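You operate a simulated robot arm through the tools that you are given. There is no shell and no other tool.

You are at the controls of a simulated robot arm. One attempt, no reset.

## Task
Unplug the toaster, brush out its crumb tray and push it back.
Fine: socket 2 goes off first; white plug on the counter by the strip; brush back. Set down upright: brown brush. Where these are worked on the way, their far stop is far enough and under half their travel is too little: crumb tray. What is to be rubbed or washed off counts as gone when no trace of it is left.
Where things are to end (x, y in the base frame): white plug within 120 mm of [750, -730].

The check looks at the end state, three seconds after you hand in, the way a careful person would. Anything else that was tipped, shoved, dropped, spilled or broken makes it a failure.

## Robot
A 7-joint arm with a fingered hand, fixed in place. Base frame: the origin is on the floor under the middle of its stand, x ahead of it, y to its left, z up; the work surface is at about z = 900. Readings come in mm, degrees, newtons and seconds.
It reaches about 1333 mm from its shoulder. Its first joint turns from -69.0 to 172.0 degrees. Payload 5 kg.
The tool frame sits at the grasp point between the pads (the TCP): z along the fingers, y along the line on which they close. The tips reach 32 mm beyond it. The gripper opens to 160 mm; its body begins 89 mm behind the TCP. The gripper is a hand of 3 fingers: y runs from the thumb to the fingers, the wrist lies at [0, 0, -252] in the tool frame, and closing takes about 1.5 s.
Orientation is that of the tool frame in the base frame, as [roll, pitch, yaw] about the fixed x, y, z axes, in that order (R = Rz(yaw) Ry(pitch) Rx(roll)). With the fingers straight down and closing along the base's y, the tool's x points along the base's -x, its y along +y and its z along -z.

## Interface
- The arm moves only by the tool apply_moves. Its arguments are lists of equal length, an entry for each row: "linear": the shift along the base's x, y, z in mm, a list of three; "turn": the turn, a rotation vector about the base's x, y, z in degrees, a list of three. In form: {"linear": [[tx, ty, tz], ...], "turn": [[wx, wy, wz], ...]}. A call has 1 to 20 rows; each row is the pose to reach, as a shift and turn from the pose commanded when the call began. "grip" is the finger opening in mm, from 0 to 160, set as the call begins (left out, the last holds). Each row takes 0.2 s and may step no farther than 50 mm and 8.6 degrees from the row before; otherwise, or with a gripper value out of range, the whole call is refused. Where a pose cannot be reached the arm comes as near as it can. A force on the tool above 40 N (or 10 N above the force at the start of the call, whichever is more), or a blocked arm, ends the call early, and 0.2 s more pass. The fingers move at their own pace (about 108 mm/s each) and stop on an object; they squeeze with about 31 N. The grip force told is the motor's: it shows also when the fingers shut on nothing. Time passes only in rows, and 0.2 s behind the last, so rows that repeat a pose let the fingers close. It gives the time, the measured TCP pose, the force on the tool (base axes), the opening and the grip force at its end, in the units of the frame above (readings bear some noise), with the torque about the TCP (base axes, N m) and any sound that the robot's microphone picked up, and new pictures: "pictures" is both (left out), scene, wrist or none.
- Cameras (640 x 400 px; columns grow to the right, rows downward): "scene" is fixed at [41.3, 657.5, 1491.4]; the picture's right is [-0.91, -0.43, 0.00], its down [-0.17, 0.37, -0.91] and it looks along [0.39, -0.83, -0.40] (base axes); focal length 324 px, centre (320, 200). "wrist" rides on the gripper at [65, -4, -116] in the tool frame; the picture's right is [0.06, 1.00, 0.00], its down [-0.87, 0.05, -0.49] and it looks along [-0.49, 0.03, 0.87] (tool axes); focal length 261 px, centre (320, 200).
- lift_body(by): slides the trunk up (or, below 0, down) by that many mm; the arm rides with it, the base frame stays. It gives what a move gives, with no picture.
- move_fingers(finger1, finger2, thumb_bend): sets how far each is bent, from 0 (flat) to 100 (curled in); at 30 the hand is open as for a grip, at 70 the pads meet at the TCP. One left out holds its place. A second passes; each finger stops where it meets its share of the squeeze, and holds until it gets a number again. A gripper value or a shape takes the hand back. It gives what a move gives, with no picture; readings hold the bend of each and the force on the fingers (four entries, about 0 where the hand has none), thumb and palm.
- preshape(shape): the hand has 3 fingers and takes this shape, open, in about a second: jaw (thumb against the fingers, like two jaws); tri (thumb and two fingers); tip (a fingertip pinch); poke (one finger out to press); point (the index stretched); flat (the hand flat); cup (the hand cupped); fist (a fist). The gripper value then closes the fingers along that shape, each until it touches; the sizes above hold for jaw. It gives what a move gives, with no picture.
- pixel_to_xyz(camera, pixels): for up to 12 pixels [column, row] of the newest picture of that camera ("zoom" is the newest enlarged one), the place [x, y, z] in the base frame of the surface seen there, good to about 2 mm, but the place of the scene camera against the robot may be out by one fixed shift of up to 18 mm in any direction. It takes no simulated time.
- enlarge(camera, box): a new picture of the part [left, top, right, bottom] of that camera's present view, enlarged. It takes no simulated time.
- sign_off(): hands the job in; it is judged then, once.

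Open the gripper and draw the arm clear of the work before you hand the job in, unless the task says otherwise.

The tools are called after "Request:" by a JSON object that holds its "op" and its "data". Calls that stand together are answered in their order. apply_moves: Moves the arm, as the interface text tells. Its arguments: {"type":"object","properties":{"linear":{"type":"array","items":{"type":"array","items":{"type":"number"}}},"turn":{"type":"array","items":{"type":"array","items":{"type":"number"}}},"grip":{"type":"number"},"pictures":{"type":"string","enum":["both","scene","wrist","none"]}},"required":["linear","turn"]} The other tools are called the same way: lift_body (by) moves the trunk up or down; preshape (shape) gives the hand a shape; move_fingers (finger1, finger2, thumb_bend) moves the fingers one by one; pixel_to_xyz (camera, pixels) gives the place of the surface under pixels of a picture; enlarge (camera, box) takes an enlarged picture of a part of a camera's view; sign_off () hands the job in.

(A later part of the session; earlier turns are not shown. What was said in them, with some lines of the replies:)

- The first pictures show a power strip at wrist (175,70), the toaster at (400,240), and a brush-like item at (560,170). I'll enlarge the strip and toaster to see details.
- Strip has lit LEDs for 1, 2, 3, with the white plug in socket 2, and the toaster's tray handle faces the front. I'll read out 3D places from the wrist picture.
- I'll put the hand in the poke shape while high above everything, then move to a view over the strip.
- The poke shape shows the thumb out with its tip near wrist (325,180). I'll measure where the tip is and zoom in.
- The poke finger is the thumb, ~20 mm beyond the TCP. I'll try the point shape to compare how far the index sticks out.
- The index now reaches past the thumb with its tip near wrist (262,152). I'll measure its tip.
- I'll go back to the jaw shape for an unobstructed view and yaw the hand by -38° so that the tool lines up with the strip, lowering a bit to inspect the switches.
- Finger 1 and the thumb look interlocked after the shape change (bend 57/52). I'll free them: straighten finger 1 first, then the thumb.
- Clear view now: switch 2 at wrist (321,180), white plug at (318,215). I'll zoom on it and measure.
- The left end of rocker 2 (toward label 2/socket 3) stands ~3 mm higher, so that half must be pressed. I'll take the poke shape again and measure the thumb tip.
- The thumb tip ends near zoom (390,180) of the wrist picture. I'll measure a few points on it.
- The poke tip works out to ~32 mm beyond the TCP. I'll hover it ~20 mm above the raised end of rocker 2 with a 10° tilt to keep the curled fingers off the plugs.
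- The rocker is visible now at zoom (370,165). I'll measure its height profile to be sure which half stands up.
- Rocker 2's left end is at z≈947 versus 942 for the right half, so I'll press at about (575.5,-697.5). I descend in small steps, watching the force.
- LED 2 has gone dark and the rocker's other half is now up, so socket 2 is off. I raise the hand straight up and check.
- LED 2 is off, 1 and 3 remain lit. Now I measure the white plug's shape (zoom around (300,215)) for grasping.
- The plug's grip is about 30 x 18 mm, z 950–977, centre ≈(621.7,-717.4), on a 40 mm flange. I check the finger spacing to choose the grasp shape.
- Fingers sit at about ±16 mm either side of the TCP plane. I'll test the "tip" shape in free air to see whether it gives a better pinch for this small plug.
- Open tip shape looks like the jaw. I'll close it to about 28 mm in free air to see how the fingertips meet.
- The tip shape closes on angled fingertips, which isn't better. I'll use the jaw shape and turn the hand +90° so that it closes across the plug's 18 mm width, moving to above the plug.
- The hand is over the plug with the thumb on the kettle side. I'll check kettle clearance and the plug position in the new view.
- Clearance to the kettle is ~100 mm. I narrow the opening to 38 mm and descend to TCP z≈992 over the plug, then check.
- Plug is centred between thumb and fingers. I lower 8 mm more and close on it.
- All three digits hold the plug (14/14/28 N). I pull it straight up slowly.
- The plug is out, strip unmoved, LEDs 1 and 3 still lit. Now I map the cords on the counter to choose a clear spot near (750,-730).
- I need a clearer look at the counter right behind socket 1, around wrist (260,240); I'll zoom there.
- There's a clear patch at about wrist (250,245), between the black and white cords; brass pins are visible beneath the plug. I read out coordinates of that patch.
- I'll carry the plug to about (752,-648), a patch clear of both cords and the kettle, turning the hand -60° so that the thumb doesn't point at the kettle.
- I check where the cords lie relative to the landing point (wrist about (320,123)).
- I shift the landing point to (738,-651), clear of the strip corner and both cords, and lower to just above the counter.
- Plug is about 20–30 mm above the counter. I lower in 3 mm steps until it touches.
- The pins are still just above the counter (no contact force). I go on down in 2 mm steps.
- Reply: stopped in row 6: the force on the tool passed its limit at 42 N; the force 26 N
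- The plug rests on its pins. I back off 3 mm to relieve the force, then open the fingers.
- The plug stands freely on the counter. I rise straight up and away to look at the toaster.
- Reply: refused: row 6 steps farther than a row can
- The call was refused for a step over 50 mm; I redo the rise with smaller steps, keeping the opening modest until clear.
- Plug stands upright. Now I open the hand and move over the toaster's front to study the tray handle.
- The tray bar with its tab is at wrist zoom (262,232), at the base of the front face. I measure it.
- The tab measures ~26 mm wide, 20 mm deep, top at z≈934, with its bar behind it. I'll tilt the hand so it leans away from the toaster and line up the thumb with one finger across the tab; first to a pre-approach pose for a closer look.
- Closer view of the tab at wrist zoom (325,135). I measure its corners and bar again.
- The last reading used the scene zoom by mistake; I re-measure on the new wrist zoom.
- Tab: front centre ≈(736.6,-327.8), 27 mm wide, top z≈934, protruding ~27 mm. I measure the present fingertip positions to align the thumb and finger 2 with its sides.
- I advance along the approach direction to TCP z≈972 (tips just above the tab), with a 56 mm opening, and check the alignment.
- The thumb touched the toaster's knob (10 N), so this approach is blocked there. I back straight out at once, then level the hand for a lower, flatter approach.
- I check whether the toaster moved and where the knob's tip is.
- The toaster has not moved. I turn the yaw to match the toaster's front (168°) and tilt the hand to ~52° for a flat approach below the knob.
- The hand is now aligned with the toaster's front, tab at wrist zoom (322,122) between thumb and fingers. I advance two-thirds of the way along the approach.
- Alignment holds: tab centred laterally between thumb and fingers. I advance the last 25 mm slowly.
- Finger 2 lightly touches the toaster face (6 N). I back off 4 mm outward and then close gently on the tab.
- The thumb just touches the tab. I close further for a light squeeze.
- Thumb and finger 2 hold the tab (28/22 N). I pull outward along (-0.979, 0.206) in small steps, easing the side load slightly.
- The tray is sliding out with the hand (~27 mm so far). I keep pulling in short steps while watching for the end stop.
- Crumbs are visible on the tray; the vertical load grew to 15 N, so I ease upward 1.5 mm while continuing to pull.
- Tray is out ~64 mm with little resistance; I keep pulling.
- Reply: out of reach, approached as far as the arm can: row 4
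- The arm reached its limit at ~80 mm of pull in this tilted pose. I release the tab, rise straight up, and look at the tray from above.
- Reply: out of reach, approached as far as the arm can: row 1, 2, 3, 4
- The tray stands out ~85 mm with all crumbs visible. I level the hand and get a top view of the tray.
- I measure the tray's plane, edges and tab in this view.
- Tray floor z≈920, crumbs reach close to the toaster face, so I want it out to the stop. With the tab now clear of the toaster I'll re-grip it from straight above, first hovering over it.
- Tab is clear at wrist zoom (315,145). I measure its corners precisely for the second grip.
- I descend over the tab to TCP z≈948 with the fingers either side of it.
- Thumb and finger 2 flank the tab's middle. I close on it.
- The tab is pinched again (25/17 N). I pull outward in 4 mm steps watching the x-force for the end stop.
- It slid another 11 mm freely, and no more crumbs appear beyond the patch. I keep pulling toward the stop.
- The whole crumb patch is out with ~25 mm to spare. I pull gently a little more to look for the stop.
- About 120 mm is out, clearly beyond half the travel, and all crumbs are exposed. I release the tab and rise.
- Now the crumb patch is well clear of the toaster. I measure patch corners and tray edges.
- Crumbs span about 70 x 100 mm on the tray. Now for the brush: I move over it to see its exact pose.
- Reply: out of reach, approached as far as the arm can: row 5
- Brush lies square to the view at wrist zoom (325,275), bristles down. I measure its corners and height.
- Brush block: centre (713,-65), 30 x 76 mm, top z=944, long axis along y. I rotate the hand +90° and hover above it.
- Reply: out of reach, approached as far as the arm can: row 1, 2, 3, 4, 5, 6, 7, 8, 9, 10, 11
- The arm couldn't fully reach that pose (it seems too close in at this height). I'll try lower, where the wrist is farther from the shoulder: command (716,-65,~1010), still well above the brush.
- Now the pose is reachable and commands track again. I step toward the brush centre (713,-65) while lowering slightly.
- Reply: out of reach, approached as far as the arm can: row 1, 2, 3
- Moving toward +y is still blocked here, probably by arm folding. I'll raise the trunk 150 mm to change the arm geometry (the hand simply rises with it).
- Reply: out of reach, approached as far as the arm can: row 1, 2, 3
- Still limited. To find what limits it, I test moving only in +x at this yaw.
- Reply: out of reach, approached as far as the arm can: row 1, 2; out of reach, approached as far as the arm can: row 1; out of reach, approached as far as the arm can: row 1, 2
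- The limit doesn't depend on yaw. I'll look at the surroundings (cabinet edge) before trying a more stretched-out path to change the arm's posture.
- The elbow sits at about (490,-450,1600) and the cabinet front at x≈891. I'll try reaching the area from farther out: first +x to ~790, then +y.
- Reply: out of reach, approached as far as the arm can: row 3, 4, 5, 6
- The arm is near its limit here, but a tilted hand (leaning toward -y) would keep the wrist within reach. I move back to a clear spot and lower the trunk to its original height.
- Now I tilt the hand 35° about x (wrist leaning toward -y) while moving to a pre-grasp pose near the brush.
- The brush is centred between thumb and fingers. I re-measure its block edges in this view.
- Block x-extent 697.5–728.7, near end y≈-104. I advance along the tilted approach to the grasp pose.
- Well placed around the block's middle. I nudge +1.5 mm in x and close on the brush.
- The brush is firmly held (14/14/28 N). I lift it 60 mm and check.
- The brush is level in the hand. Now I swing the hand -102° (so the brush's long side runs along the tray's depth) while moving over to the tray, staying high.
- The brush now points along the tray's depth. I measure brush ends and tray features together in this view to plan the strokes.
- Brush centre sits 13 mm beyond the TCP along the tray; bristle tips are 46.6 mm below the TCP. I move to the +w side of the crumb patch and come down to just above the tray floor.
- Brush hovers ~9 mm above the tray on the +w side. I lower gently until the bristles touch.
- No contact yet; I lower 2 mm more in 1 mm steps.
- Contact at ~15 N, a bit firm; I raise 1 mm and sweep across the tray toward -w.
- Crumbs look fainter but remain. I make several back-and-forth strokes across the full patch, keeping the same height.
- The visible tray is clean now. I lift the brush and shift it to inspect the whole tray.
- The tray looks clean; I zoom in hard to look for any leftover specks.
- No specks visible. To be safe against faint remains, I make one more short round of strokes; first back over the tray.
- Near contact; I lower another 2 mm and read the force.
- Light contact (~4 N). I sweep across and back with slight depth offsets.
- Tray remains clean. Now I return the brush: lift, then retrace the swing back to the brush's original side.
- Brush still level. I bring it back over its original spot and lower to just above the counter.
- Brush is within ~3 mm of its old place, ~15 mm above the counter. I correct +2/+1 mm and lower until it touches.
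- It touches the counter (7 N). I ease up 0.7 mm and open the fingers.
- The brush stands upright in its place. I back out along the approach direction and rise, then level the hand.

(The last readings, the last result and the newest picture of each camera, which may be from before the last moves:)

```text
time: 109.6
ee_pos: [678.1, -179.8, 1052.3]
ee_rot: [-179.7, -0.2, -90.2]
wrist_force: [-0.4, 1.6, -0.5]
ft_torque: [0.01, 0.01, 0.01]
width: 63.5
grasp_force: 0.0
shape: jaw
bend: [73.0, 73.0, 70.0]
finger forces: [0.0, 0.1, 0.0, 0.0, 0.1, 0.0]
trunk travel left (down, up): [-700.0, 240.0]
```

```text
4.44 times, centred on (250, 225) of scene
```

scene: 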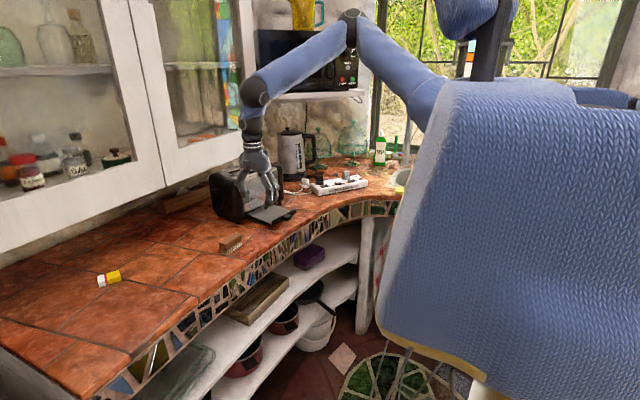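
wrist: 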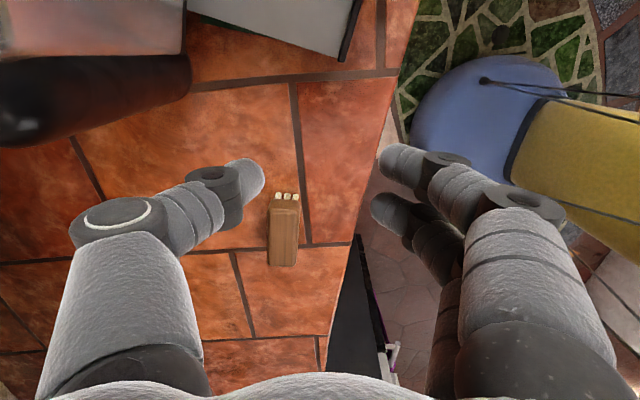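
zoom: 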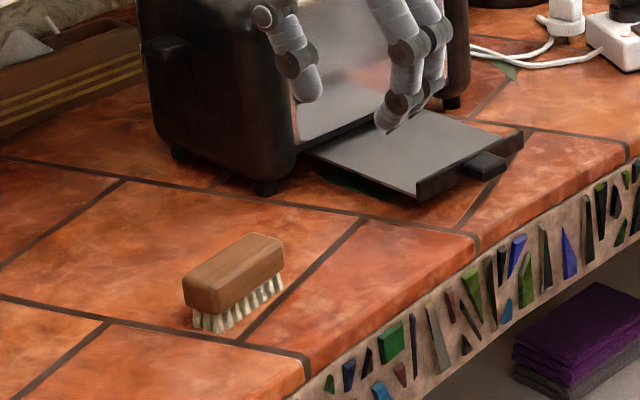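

Brush is upright and clear. Now I rotate back -102° and move in front of the tray at a safe height.

Request:
{"op": "apply_moves", "data": {"linear": [[-8, -3, 10], [-16, -8, 20], [-24, -14, 30], [-32, -22, 40], [-40, -32, 40], [-46, -42, 40], [-52, -54, 40], [-58, -66, 40], [-62, -78, 40], [-66, -90, 40], [-69, -100, 40], [-71, -110, 40], [-73, -118, 40]], "turn": [[0, 0, -8], [0, 0, -16], [0, 0, -24], [0, 0, -32], [0, 0, -40], [0, 0, -48], [0, 0, -56], [0, 0, -64], [0, 0, -72], [0, 0, -80], [0, 0, -88], [0, 0, -96], [0, 0, -102]]}}

Request:
{"op": "preshape", "data": {"shape": "poke"}}

Request:
{"op": "apply_moves", "data": {"linear": [[0, 0, 0], [0, 0, 0], [0, 0, 0], [0, 0, 0]], "turn": [[-1.3, -6.1, 0], [-2.6, -12.2, 0], [-3.9, -18.4, 0], [-5.15, -24.5, 0]]}}

Request:
{"op": "enlarge", "data": {"camera": "wrist", "box": [200, 80, 440, 240]}}

```text
time: 112.4
ee_pos: [604.4, -294.8, 1090.5]
ee_rot: [-179.7, 0.0, 167.8]
wrist_force: [-1.0, -0.2, 0.4]
ft_torque: [0.0, 0.0, 0.0]
width: 63.8
grasp_force: 0.1
shape: jaw
bend: [73.0, 73.0, 70.0]
finger forces: [0.1, 0.0, 0.1, 0.0, 0.1, 0.1]
trunk travel left (down, up): [-700.0, 240.0]
```

scene: 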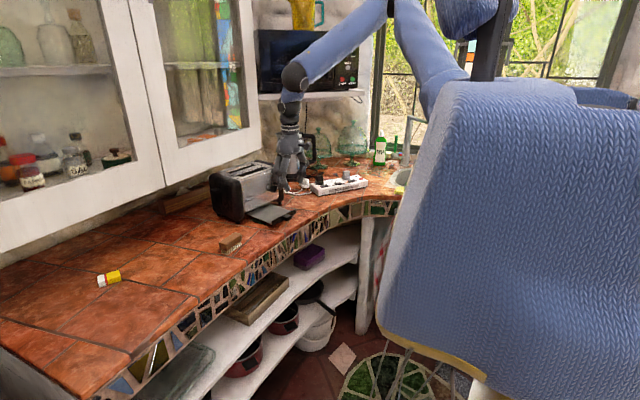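
wrist: 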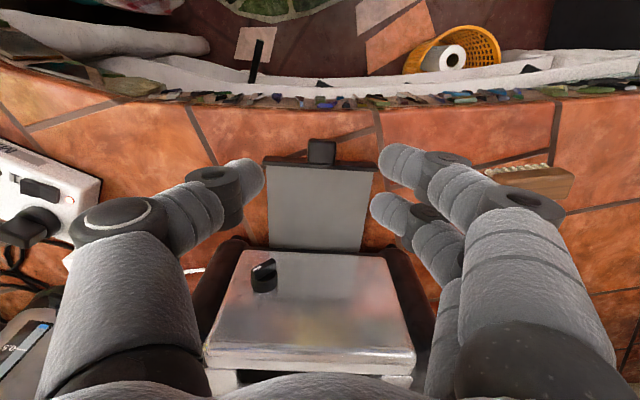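

```text
time: 113.3
ee_pos: [604.8, -296.3, 1091.9]
ee_rot: [-179.8, 0.0, 167.9]
wrist_force: [0.5, -0.3, 0.3]
ft_torque: [0.01, -0.02, 0.0]
width: 0.0
grasp_force: 0.0
shape: poke
bend: [100.0, 100.0, 46.0]
finger forces: [0.1, 0.0, 0.0, 0.0, 0.0, 0.0]
trunk travel left (down, up): [-700.0, 240.0]
```

```text
time: 114.3
ee_pos: [603.3, -296.5, 1090.8]
ee_rot: [-179.9, 25.2, 167.9]
wrist_force: [0.1, -0.3, -0.3]
ft_torque: [-0.02, 0.01, -0.01]
width: 0.0
grasp_force: 0.1
shape: poke
bend: [100.0, 100.0, 46.0]
finger forces: [0.0, 0.0, 0.0, 0.0, 0.0, 0.0]
trunk travel left (down, up): [-700.0, 240.0]
```

scene: 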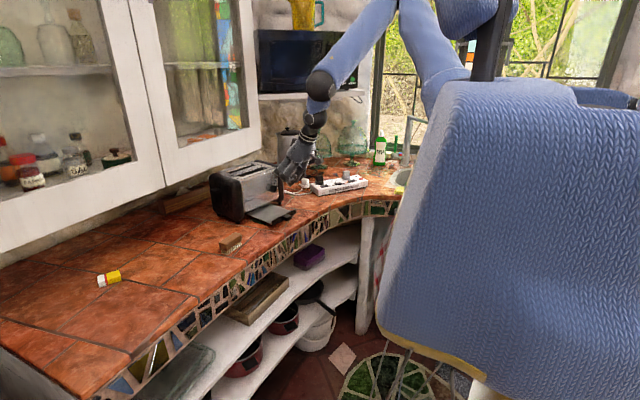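
wrist: 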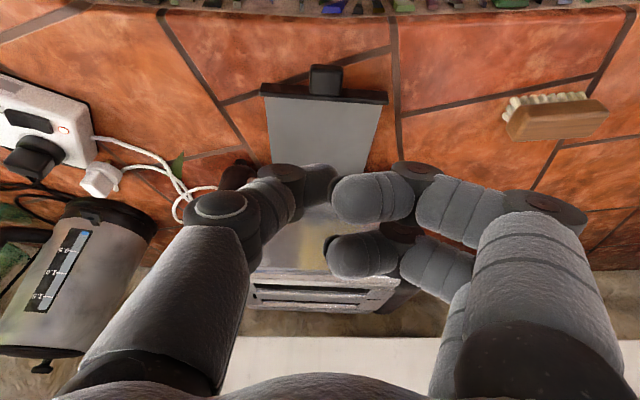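

```text
2.50 times, centred on (320, 160) of wrist
```

zoom: 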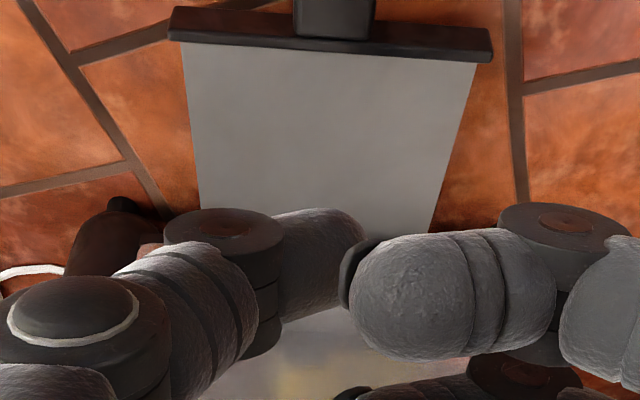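

Poke shape, tilted 25°. I measure the tab's current front face for the push start.

Request:
{"op": "pixel_to_xyz", "data": {"camera": "wrist", "pixels": [[312, 68], [342, 70], [327, 68], [327, 80], [313, 92], [340, 94], [327, 93], [265, 90], [385, 98]]}}

```text
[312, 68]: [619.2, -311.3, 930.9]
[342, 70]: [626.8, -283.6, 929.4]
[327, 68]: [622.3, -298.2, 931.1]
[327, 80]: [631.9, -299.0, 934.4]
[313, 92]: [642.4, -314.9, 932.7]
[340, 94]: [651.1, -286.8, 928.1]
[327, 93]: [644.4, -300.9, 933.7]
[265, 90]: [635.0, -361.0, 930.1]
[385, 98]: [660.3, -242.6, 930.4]
```

The tab's lateral position differs ~5 mm from a straight pull line, so I check whether the toaster shifted, comparing the same scene box as at the start.

Request:
{"op": "enlarge", "data": {"camera": "scene", "box": [190, 100, 420, 260]}}

Request:
{"op": "pixel_to_xyz", "data": {"camera": "scene", "pixels": [[245, 190], [230, 195], [250, 175], [230, 180], [275, 205], [240, 165], [225, 200], [258, 200]]}}

```text
2.50 times, centred on (305, 180) of scene
```

zoom: 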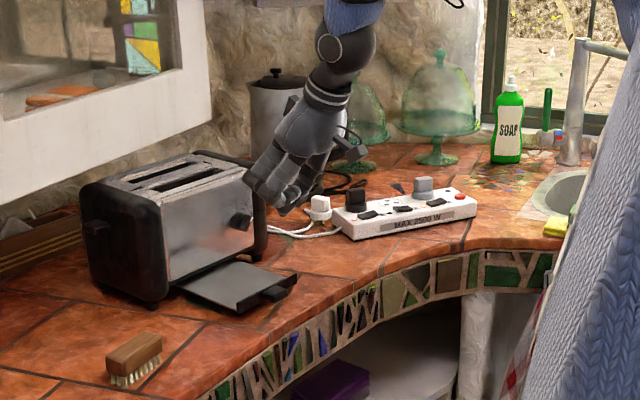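

```text
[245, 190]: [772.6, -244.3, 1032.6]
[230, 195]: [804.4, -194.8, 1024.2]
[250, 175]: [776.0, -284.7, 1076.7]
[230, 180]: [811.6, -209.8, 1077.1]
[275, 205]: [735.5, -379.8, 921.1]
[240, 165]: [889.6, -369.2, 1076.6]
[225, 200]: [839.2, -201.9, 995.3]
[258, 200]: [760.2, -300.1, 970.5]
```

The toaster moved at most a few mm, still fine. I lower the poke finger in front of the tab, ~12 mm clear of it.

Request:
{"op": "apply_moves", "data": {"linear": [[-6, 1, -35], [-12, 2.9, -75], [-12, 2.9, -115], [-12, 2.9, -144]], "turn": [[0, 0, 0], [0, 0, 0], [0, 0, 0], [0, 0, 0]]}}

Request:
{"op": "enlarge", "data": {"camera": "wrist", "box": [220, 80, 420, 240]}}

Request:
{"op": "enlarge", "data": {"camera": "scene", "box": [225, 160, 325, 235]}}

```text
time: 115.3
ee_pos: [591.6, -294.2, 948.6]
ee_rot: [-179.9, 25.0, 167.8]
wrist_force: [0.6, 0.2, -0.3]
ft_torque: [0.0, 0.05, -0.02]
width: 0.1
grasp_force: 0.1
shape: poke
bend: [100.0, 100.0, 46.0]
finger forces: [0.1, 0.0, 0.1, 0.1, 0.0, 0.0]
trunk travel left (down, up): [-700.0, 240.0]
```

scene: 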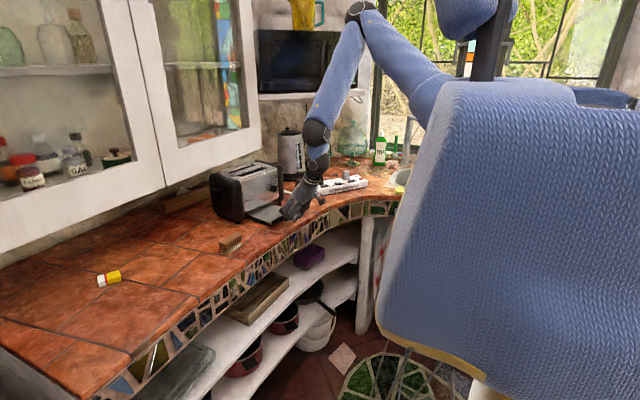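
wrist: 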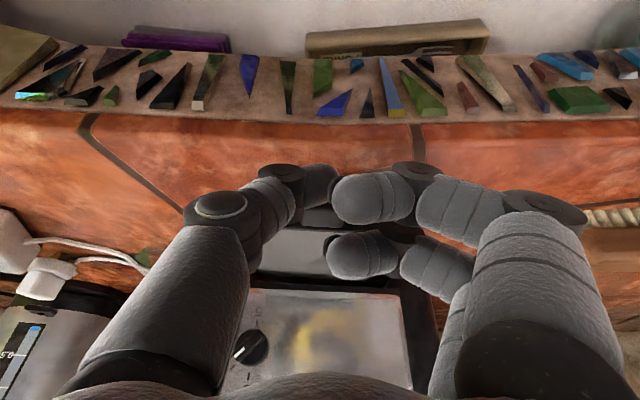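

```text
2.50 times, centred on (320, 160) of wrist
```

zoom: 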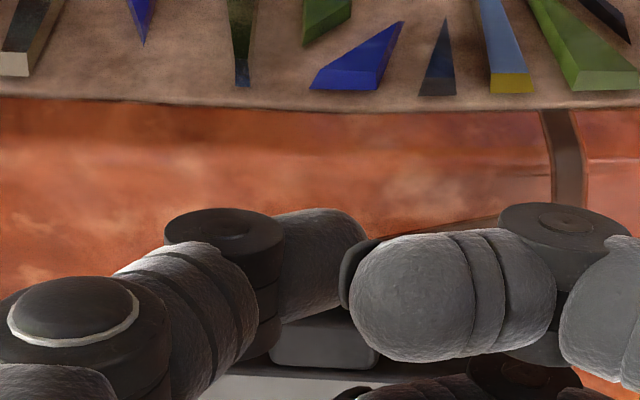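

```text
5.33 times, centred on (275, 198) of scene
```

zoom: 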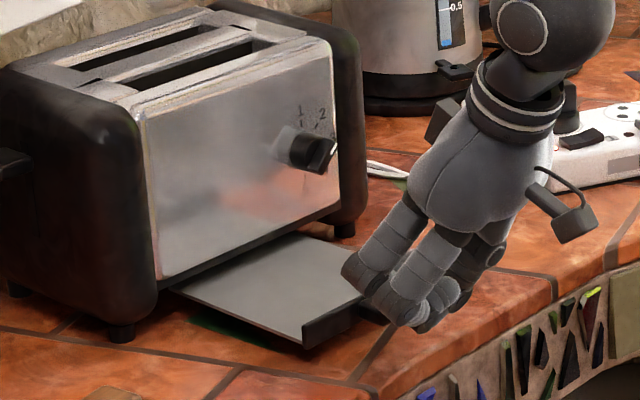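

Thumb tip is in front of the tab. I push inward along (0.979,-0.206), 60 mm first.

Request:
{"op": "apply_moves", "data": {"linear": [[8, -1.7, 0], [16, -3.4, 0], [24, -5, 0], [32, -6.7, 0], [40, -8.4, 0], [50, -10.5, 0], [60, -12.6, 0]], "turn": [[0, 0, 0], [0, 0, 0], [0, 0, 0], [0, 0, 0], [0, 0, 0], [0, 0, 0], [0, 0, 0]]}}

Request:
{"op": "enlarge", "data": {"camera": "scene", "box": [215, 160, 315, 235]}}

```text
time: 116.9
ee_pos: [652.2, -306.7, 946.3]
ee_rot: [-179.9, 25.1, 167.9]
wrist_force: [-0.4, -1.3, 0.3]
ft_torque: [0.0, -0.04, 0.02]
width: 0.0
grasp_force: 0.0
shape: poke
bend: [100.0, 100.0, 46.0]
finger forces: [0.2, 0.0, 0.0, 0.1, 0.0, 0.0]
trunk travel left (down, up): [-700.0, 240.0]
```

scene: 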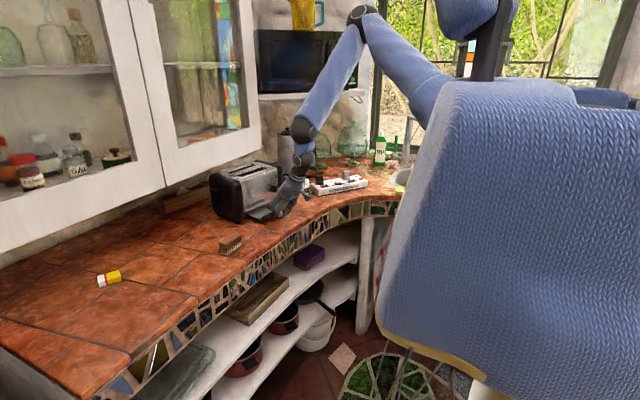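
wrist: 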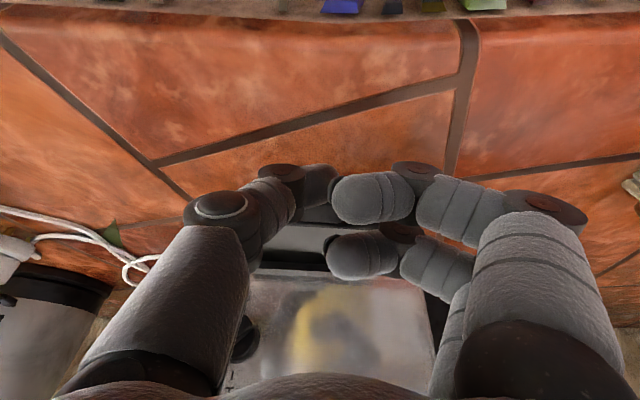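

```text
5.33 times, centred on (265, 198) of scene
```

zoom: 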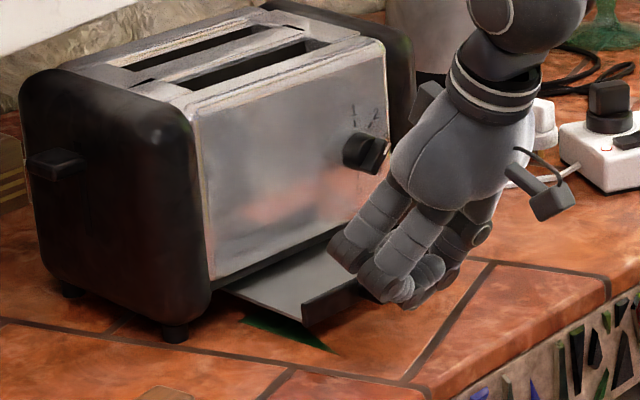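

The tray slides in with almost no force. I continue another 45 mm.

Request:
{"op": "apply_moves", "data": {"linear": [[10, -2.1, 0], [20, -4.2, 0], [30, -6.3, 0], [38, -8, 0], [45, -9.5, 0]], "turn": [[0, 0, 0], [0, 0, 0], [0, 0, 0], [0, 0, 0], [0, 0, 0]]}}

Request:
{"op": "enlarge", "data": {"camera": "scene", "box": [215, 160, 315, 235]}}

Request:
{"op": "enlarge", "data": {"camera": "wrist", "box": [200, 100, 440, 280]}}

```text
time: 118.1
ee_pos: [698.3, -315.4, 948.3]
ee_rot: [-179.9, 24.9, 167.9]
wrist_force: [0.4, -0.7, -0.5]
ft_torque: [0.02, 0.01, -0.02]
width: 0.0
grasp_force: 0.2
shape: poke
bend: [100.0, 100.0, 46.0]
finger forces: [0.0, 0.0, 0.0, 0.0, 0.0, 0.0]
trunk travel left (down, up): [-700.0, 240.0]
```

scene: 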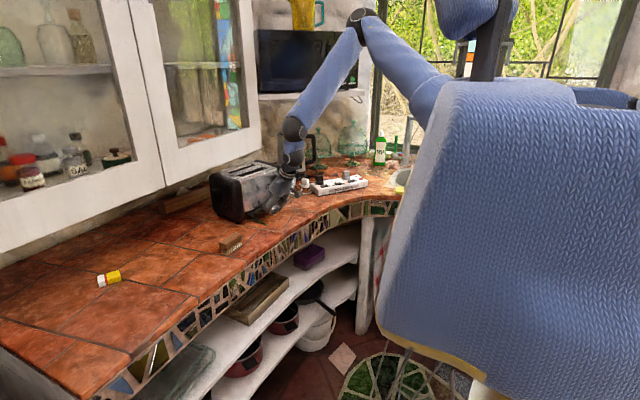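
wrist: 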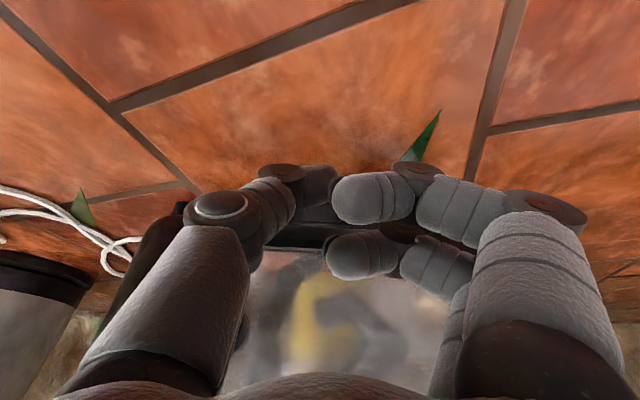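

```text
5.33 times, centred on (265, 198) of scene
```

zoom: 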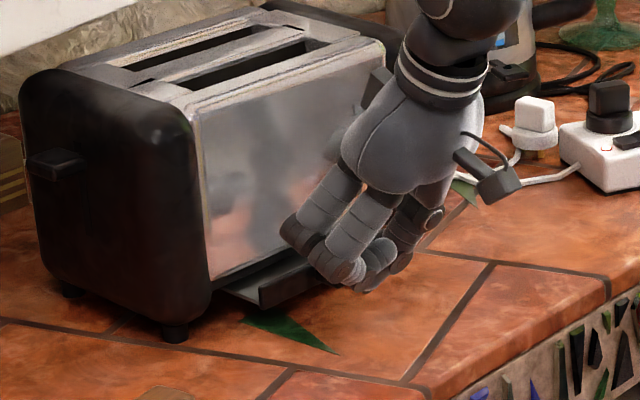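

```text
2.22 times, centred on (320, 190) of wrist
```

zoom: 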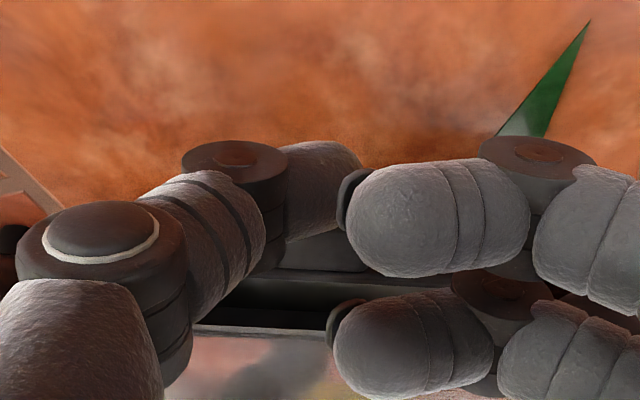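

About 20 mm left. I push on in 3 mm steps, watching for the closed stop and the knob.

Request:
{"op": "apply_moves", "data": {"linear": [[4, -0.8, 0], [8, -1.7, 0], [12, -2.5, 0]], "turn": [[0, 0, 0], [0, 0, 0], [0, 0, 0]], "pictures": "scene"}}

Request:
{"op": "enlarge", "data": {"camera": "scene", "box": [225, 170, 305, 230]}}

```text
time: 118.9
ee_pos: [710.7, -318.7, 946.2]
ee_rot: [-179.8, 25.1, 167.9]
wrist_force: [0.6, 0.0, 0.2]
ft_torque: [0.03, 0.01, 0.01]
width: 0.1
grasp_force: 0.1
shape: poke
bend: [100.0, 100.0, 46.0]
finger forces: [0.0, 0.1, 0.0, 0.0, 0.3, 0.1]
trunk travel left (down, up): [-700.0, 240.0]
```

scene: 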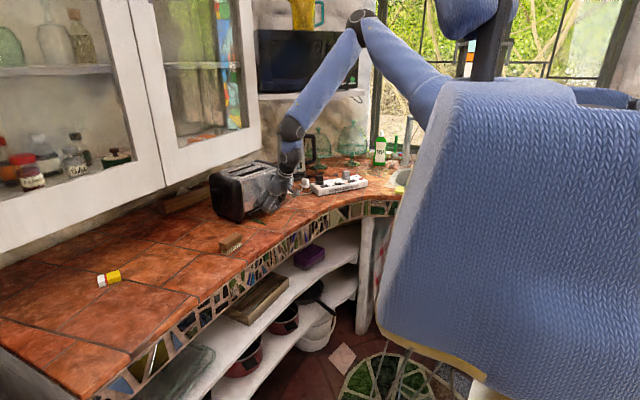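

```text
6.67 times, centred on (265, 200) of scene
```

zoom: 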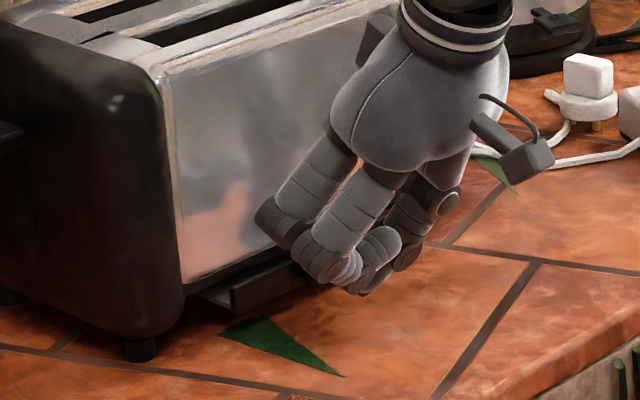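

Tray almost in; I go on with 2–3 mm steps.

Request:
{"op": "apply_moves", "data": {"linear": [[2.5, -0.5, 0], [5, -1, 0]], "turn": [[0, 0, 0], [0, 0, 0]], "pictures": "none"}}

Request:
{"op": "apply_moves", "data": {"linear": [[2, -0.4, 0], [4, -0.8, 0]], "turn": [[0, 0, 0], [0, 0, 0]]}}

Request:
{"op": "enlarge", "data": {"camera": "scene", "box": [225, 170, 305, 230]}}

Request:
{"op": "enlarge", "data": {"camera": "wrist", "box": [200, 100, 440, 280]}}

```text
time: 119.5
ee_pos: [715.3, -318.3, 946.4]
ee_rot: [-179.8, 24.9, 168.0]
wrist_force: [1.5, 1.2, -0.9]
ft_torque: [-0.06, -0.01, -0.01]
width: 0.0
grasp_force: 0.0
shape: poke
bend: [100.0, 100.0, 46.0]
finger forces: [0.1, 0.0, 0.0, 0.0, 0.0, 0.1]
trunk travel left (down, up): [-700.0, 240.0]
```

```text
time: 120.1
ee_pos: [716.3, -318.1, 946.7]
ee_rot: [-179.8, 25.1, 167.9]
wrist_force: [-9.7, 1.3, 0.2]
ft_torque: [0.05, 0.26, 0.03]
width: 0.0
grasp_force: 0.1
shape: poke
bend: [100.0, 100.0, 46.0]
finger forces: [0.0, 0.0, 0.0, 0.0, 10.2, 0.0]
trunk travel left (down, up): [-700.0, 240.0]
```

scene: 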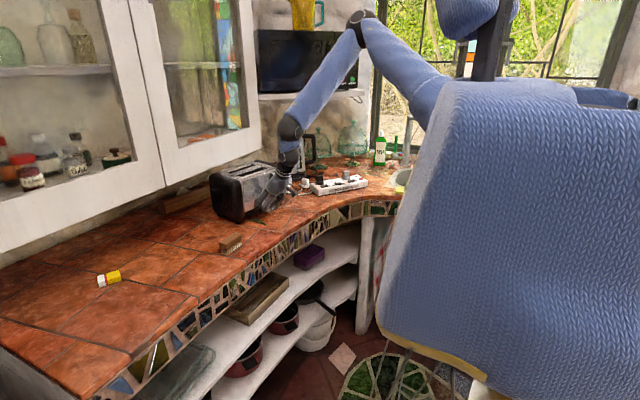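
wrist: 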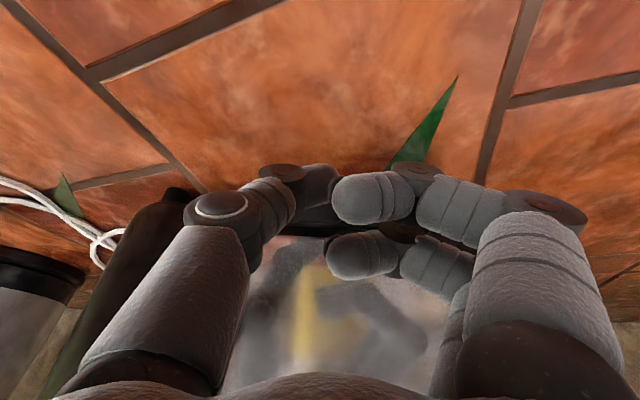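

```text
6.67 times, centred on (265, 200) of scene
```

zoom: 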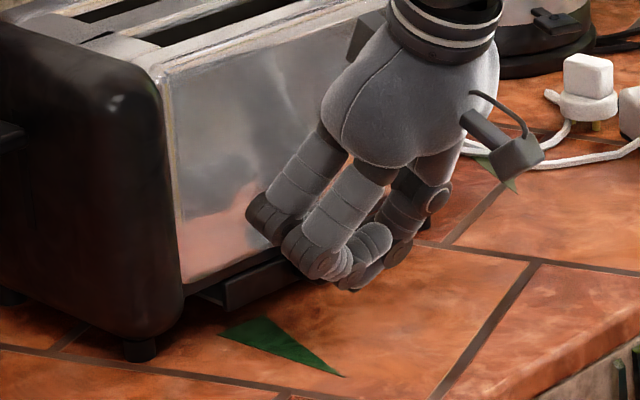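

```text
2.22 times, centred on (320, 190) of wrist
```

zoom: 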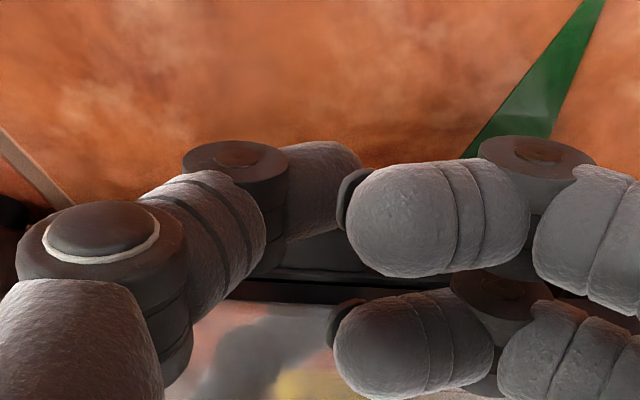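

The force jumped to ~10 N right at the expected closed position. I back off outward and rise to check the tray.

Request:
{"op": "apply_moves", "data": {"linear": [[-15, 3, 0], [-45, 9, 0], [-60, 13, 30], [-75, 16, 70], [-90, 20, 110], [-100, 22, 145], [-105, 22, 165]], "turn": [[0, 0, 0], [0, 0, 0], [0, 0, 0], [1.3, 6.1, 0], [2.6, 12.2, 0], [3.9, 18.4, 0], [5.15, 24.5, 0]], "pictures": "none"}}

Request:
{"op": "move_fingers", "data": {"thumb_bend": 30}}

Request:
{"op": "preshape", "data": {"shape": "jaw"}}

Request:
{"op": "apply_moves", "data": {"linear": [[0, 0, 0]], "turn": [[0, 0, 0]]}}

Request:
{"op": "enlarge", "data": {"camera": "wrist", "box": [200, 100, 440, 280]}}

Request:
{"op": "enlarge", "data": {"camera": "scene", "box": [195, 150, 305, 230]}}

```text
time: 121.7
ee_pos: [612.3, -297.4, 1112.4]
ee_rot: [-179.6, -0.1, 167.9]
wrist_force: [0.4, 0.4, 0.1]
ft_torque: [0.0, 0.0, 0.01]
width: 0.0
grasp_force: 0.0
shape: poke
bend: [100.0, 100.0, 46.0]
finger forces: [0.1, 0.0, 0.0, 0.0, 0.1, 0.0]
trunk travel left (down, up): [-700.0, 240.0]
```

```text
time: 122.7
ee_pos: [612.5, -296.8, 1112.3]
ee_rot: [-179.8, 0.0, 168.0]
wrist_force: [0.4, 0.3, 0.3]
ft_torque: [0.0, -0.02, 0.03]
width: 100.7
grasp_force: 0.1
shape: fingers
bend: [100.0, 100.0, 30.0]
finger forces: [0.0, 0.1, 0.0, 0.0, 0.0, 0.1]
trunk travel left (down, up): [-700.0, 240.0]
```

```text
time: 123.6
ee_pos: [612.1, -298.2, 1111.8]
ee_rot: [-179.7, 0.0, 167.9]
wrist_force: [-0.2, -0.9, 0.0]
ft_torque: [-0.01, -0.01, -0.03]
width: 160.1
grasp_force: 0.1
shape: jaw
bend: [30.0, 30.0, 30.0]
finger forces: [0.0, 0.1, 0.1, 0.0, 0.0, 0.0]
trunk travel left (down, up): [-700.0, 240.0]
```

```text
time: 124.0
ee_pos: [612.4, -297.7, 1112.7]
ee_rot: [-179.7, 0.0, 167.9]
wrist_force: [-0.1, 1.0, 0.4]
ft_torque: [-0.03, 0.01, 0.02]
width: 159.9
grasp_force: 0.0
shape: jaw
bend: [30.0, 30.0, 30.0]
finger forces: [0.1, 0.0, 0.0, 0.1, 0.0, 0.1]
trunk travel left (down, up): [-700.0, 240.0]
```

scene: 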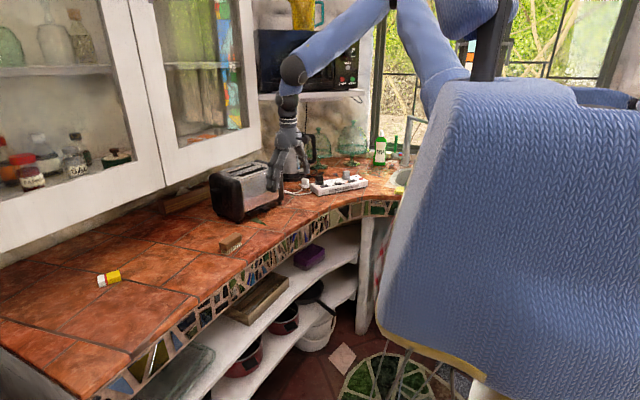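
wrist: 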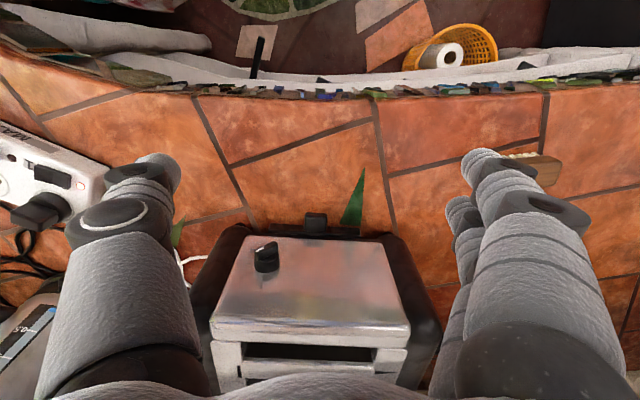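

```text
2.22 times, centred on (320, 190) of wrist
```

zoom: 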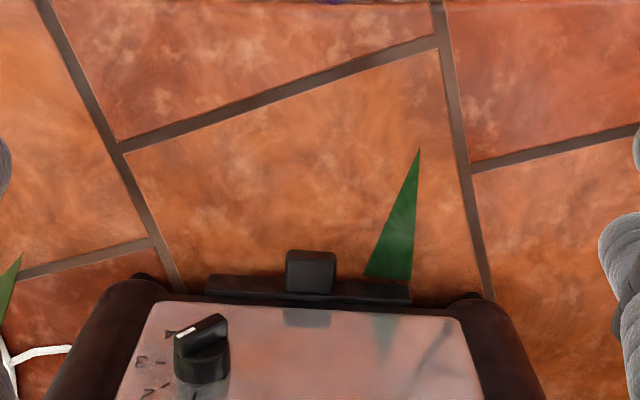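

```text
5.00 times, centred on (250, 190) of scene
```

zoom: 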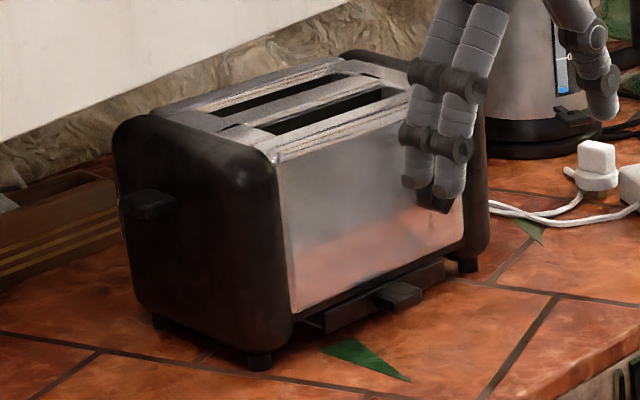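

The tray looks shut as at the start. I measure tab, bar and face to verify that it's fully in.

Request:
{"op": "enlarge", "data": {"camera": "wrist", "box": [230, 190, 390, 290]}}

Request:
{"op": "pixel_to_xyz", "data": {"camera": "wrist", "pixels": [[306, 215], [326, 216], [316, 215], [316, 222], [307, 230], [325, 230], [272, 228], [358, 236], [264, 247], [250, 245], [360, 255], [240, 250]]}}

```text
4.00 times, centred on (310, 240) of wrist
```

zoom: 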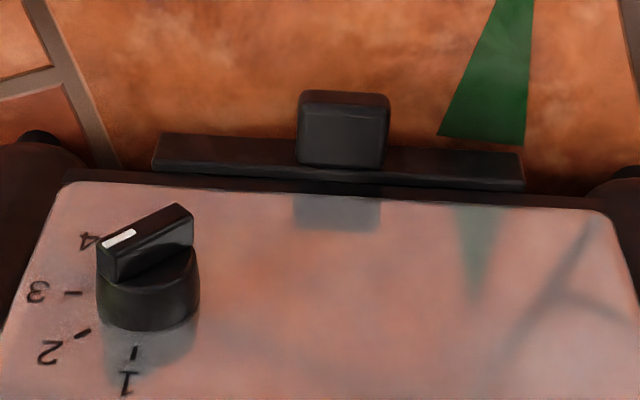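

```text
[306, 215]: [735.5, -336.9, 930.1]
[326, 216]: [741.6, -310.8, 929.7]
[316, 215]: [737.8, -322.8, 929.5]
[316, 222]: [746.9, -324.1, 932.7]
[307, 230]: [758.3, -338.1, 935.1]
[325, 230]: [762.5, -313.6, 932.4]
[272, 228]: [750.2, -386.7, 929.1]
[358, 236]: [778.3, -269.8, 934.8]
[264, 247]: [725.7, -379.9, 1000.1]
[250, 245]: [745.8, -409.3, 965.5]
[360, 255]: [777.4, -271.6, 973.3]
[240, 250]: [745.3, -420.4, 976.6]
```

The tab sits at the same distance from the knob as at the start (within ~1 mm), so the tray is shut. I raise the open hand well clear, toward the starting pose, and take a last look around.

Request:
{"op": "apply_moves", "data": {"linear": [[0, -20, 35], [0, -50, 70], [0, -85, 100], [0, -120, 120], [0, -160, 130], [0, -200, 130]], "turn": [[0, 0, 2], [0, 0, 4], [0, 0, 6], [0, 0, 8], [0, 0, 10], [0, 0, 12]]}}

Request:
{"op": "enlarge", "data": {"camera": "scene", "box": [190, 130, 400, 265]}}

Request:
{"op": "enlarge", "data": {"camera": "wrist", "box": [80, 0, 380, 200]}}

```text
time: 125.4
ee_pos: [610.3, -496.3, 1241.4]
ee_rot: [-179.8, 0.0, 179.8]
wrist_force: [-0.4, 0.1, -0.5]
ft_torque: [0.02, -0.02, 0.03]
width: 159.9
grasp_force: 0.0
shape: jaw
bend: [30.0, 30.0, 30.0]
finger forces: [0.0, 0.0, 0.0, 0.0, 0.1, 0.0]
trunk travel left (down, up): [-700.0, 240.0]
```

scene: 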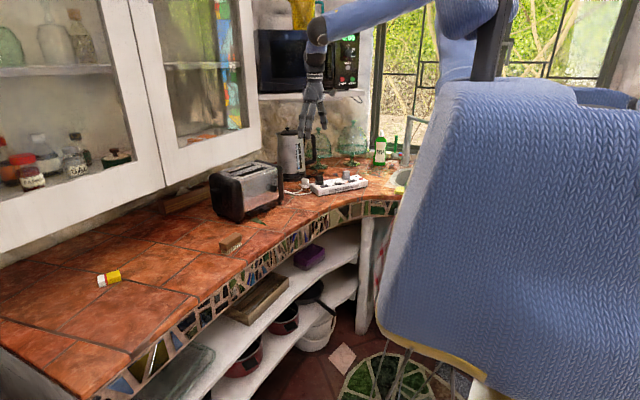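
wrist: 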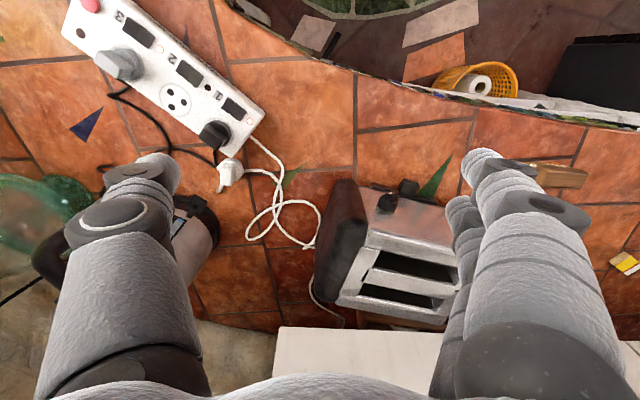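

```text
2.96 times, centred on (295, 198) of scene
```

zoom: 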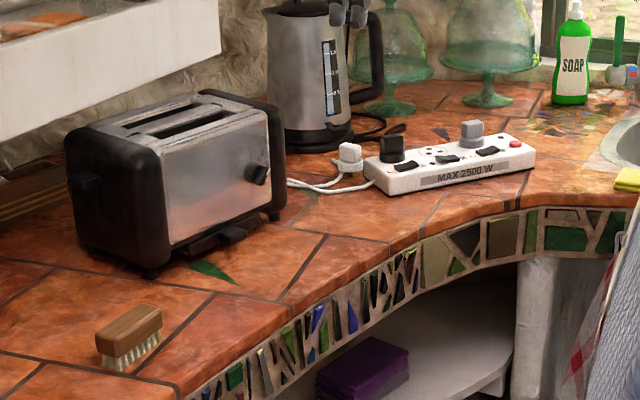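

```text
2.00 times, centred on (230, 100) of wrist
```

zoom: 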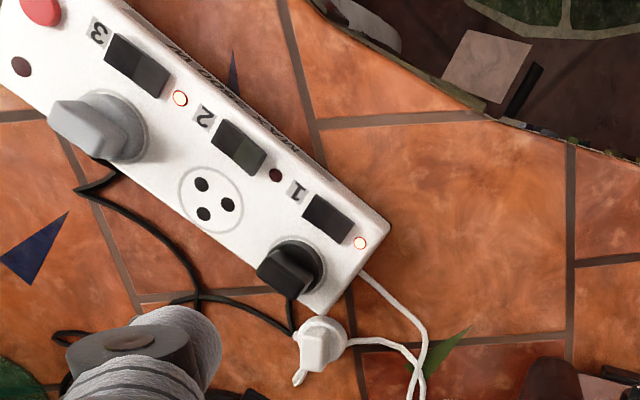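

Socket 2's LED is dark, 1 and 3 lit, plug on the counter, tray shut, brush upright. A last position check of plug and brush.

Request:
{"op": "pixel_to_xyz", "data": {"camera": "wrist", "pixels": [[229, 172], [232, 168], [226, 180], [560, 178], [540, 172], [580, 178], [395, 195], [407, 185]]}}

Request:
{"op": "enlarge", "data": {"camera": "scene", "box": [60, 200, 280, 330]}}

```text
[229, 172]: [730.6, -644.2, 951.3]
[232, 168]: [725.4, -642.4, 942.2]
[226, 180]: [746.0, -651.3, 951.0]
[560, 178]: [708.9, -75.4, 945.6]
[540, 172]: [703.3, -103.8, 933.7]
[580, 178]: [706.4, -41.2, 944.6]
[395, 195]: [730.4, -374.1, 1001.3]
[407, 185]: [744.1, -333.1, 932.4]
```

```text
2.91 times, centred on (170, 265) of scene
```

zoom: 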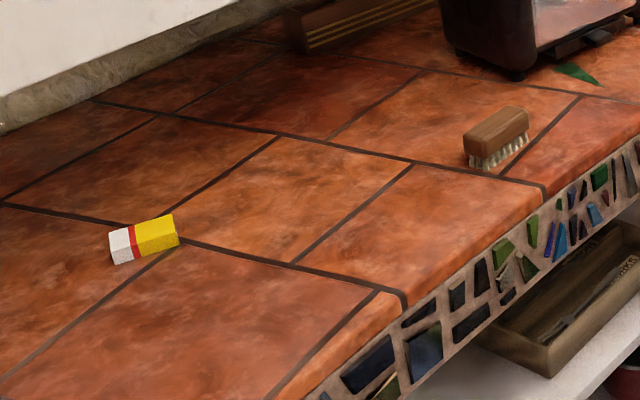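

The plug is at about (739,-648), 83 mm from the target point. The brush is back upright on its spot, the tray is clean and shut, and the open hand is clear. I hand the job in.

Request:
{"op": "sign_off", "data": {}}

```text
The job is handed in.
```

I finished the toaster job and handed it in; the check's verdict hasn't come back to me.

- **Socket 2:** I switched it off first. Its light is dark, and sockets 1 and 3 are still lit.
- **White plug:** it is out and standing on the counter by the strip at about (739, -648). That is about 83 mm from the target point, inside the 120 mm limit.
- **Crumb tray:** I pulled it out about 120 mm without reaching its end stop and brushed it until no specks were visible. I then pushed it shut; by measurement it sits within about 1 mm of where it started.
- **Brown brush:** it is back upright within a few millimetres of where it was.

**Toaster:** it ended up about 4–5 mm to one side, probably from gripping the tray tab. Early on, the thumb also touched its knob at about 10 N. The knob still seems to point to the same setting.

Nothing else in view looks tipped or moved. The hand is open and clear of the work. The trunk is 50 mm higher than at the start.
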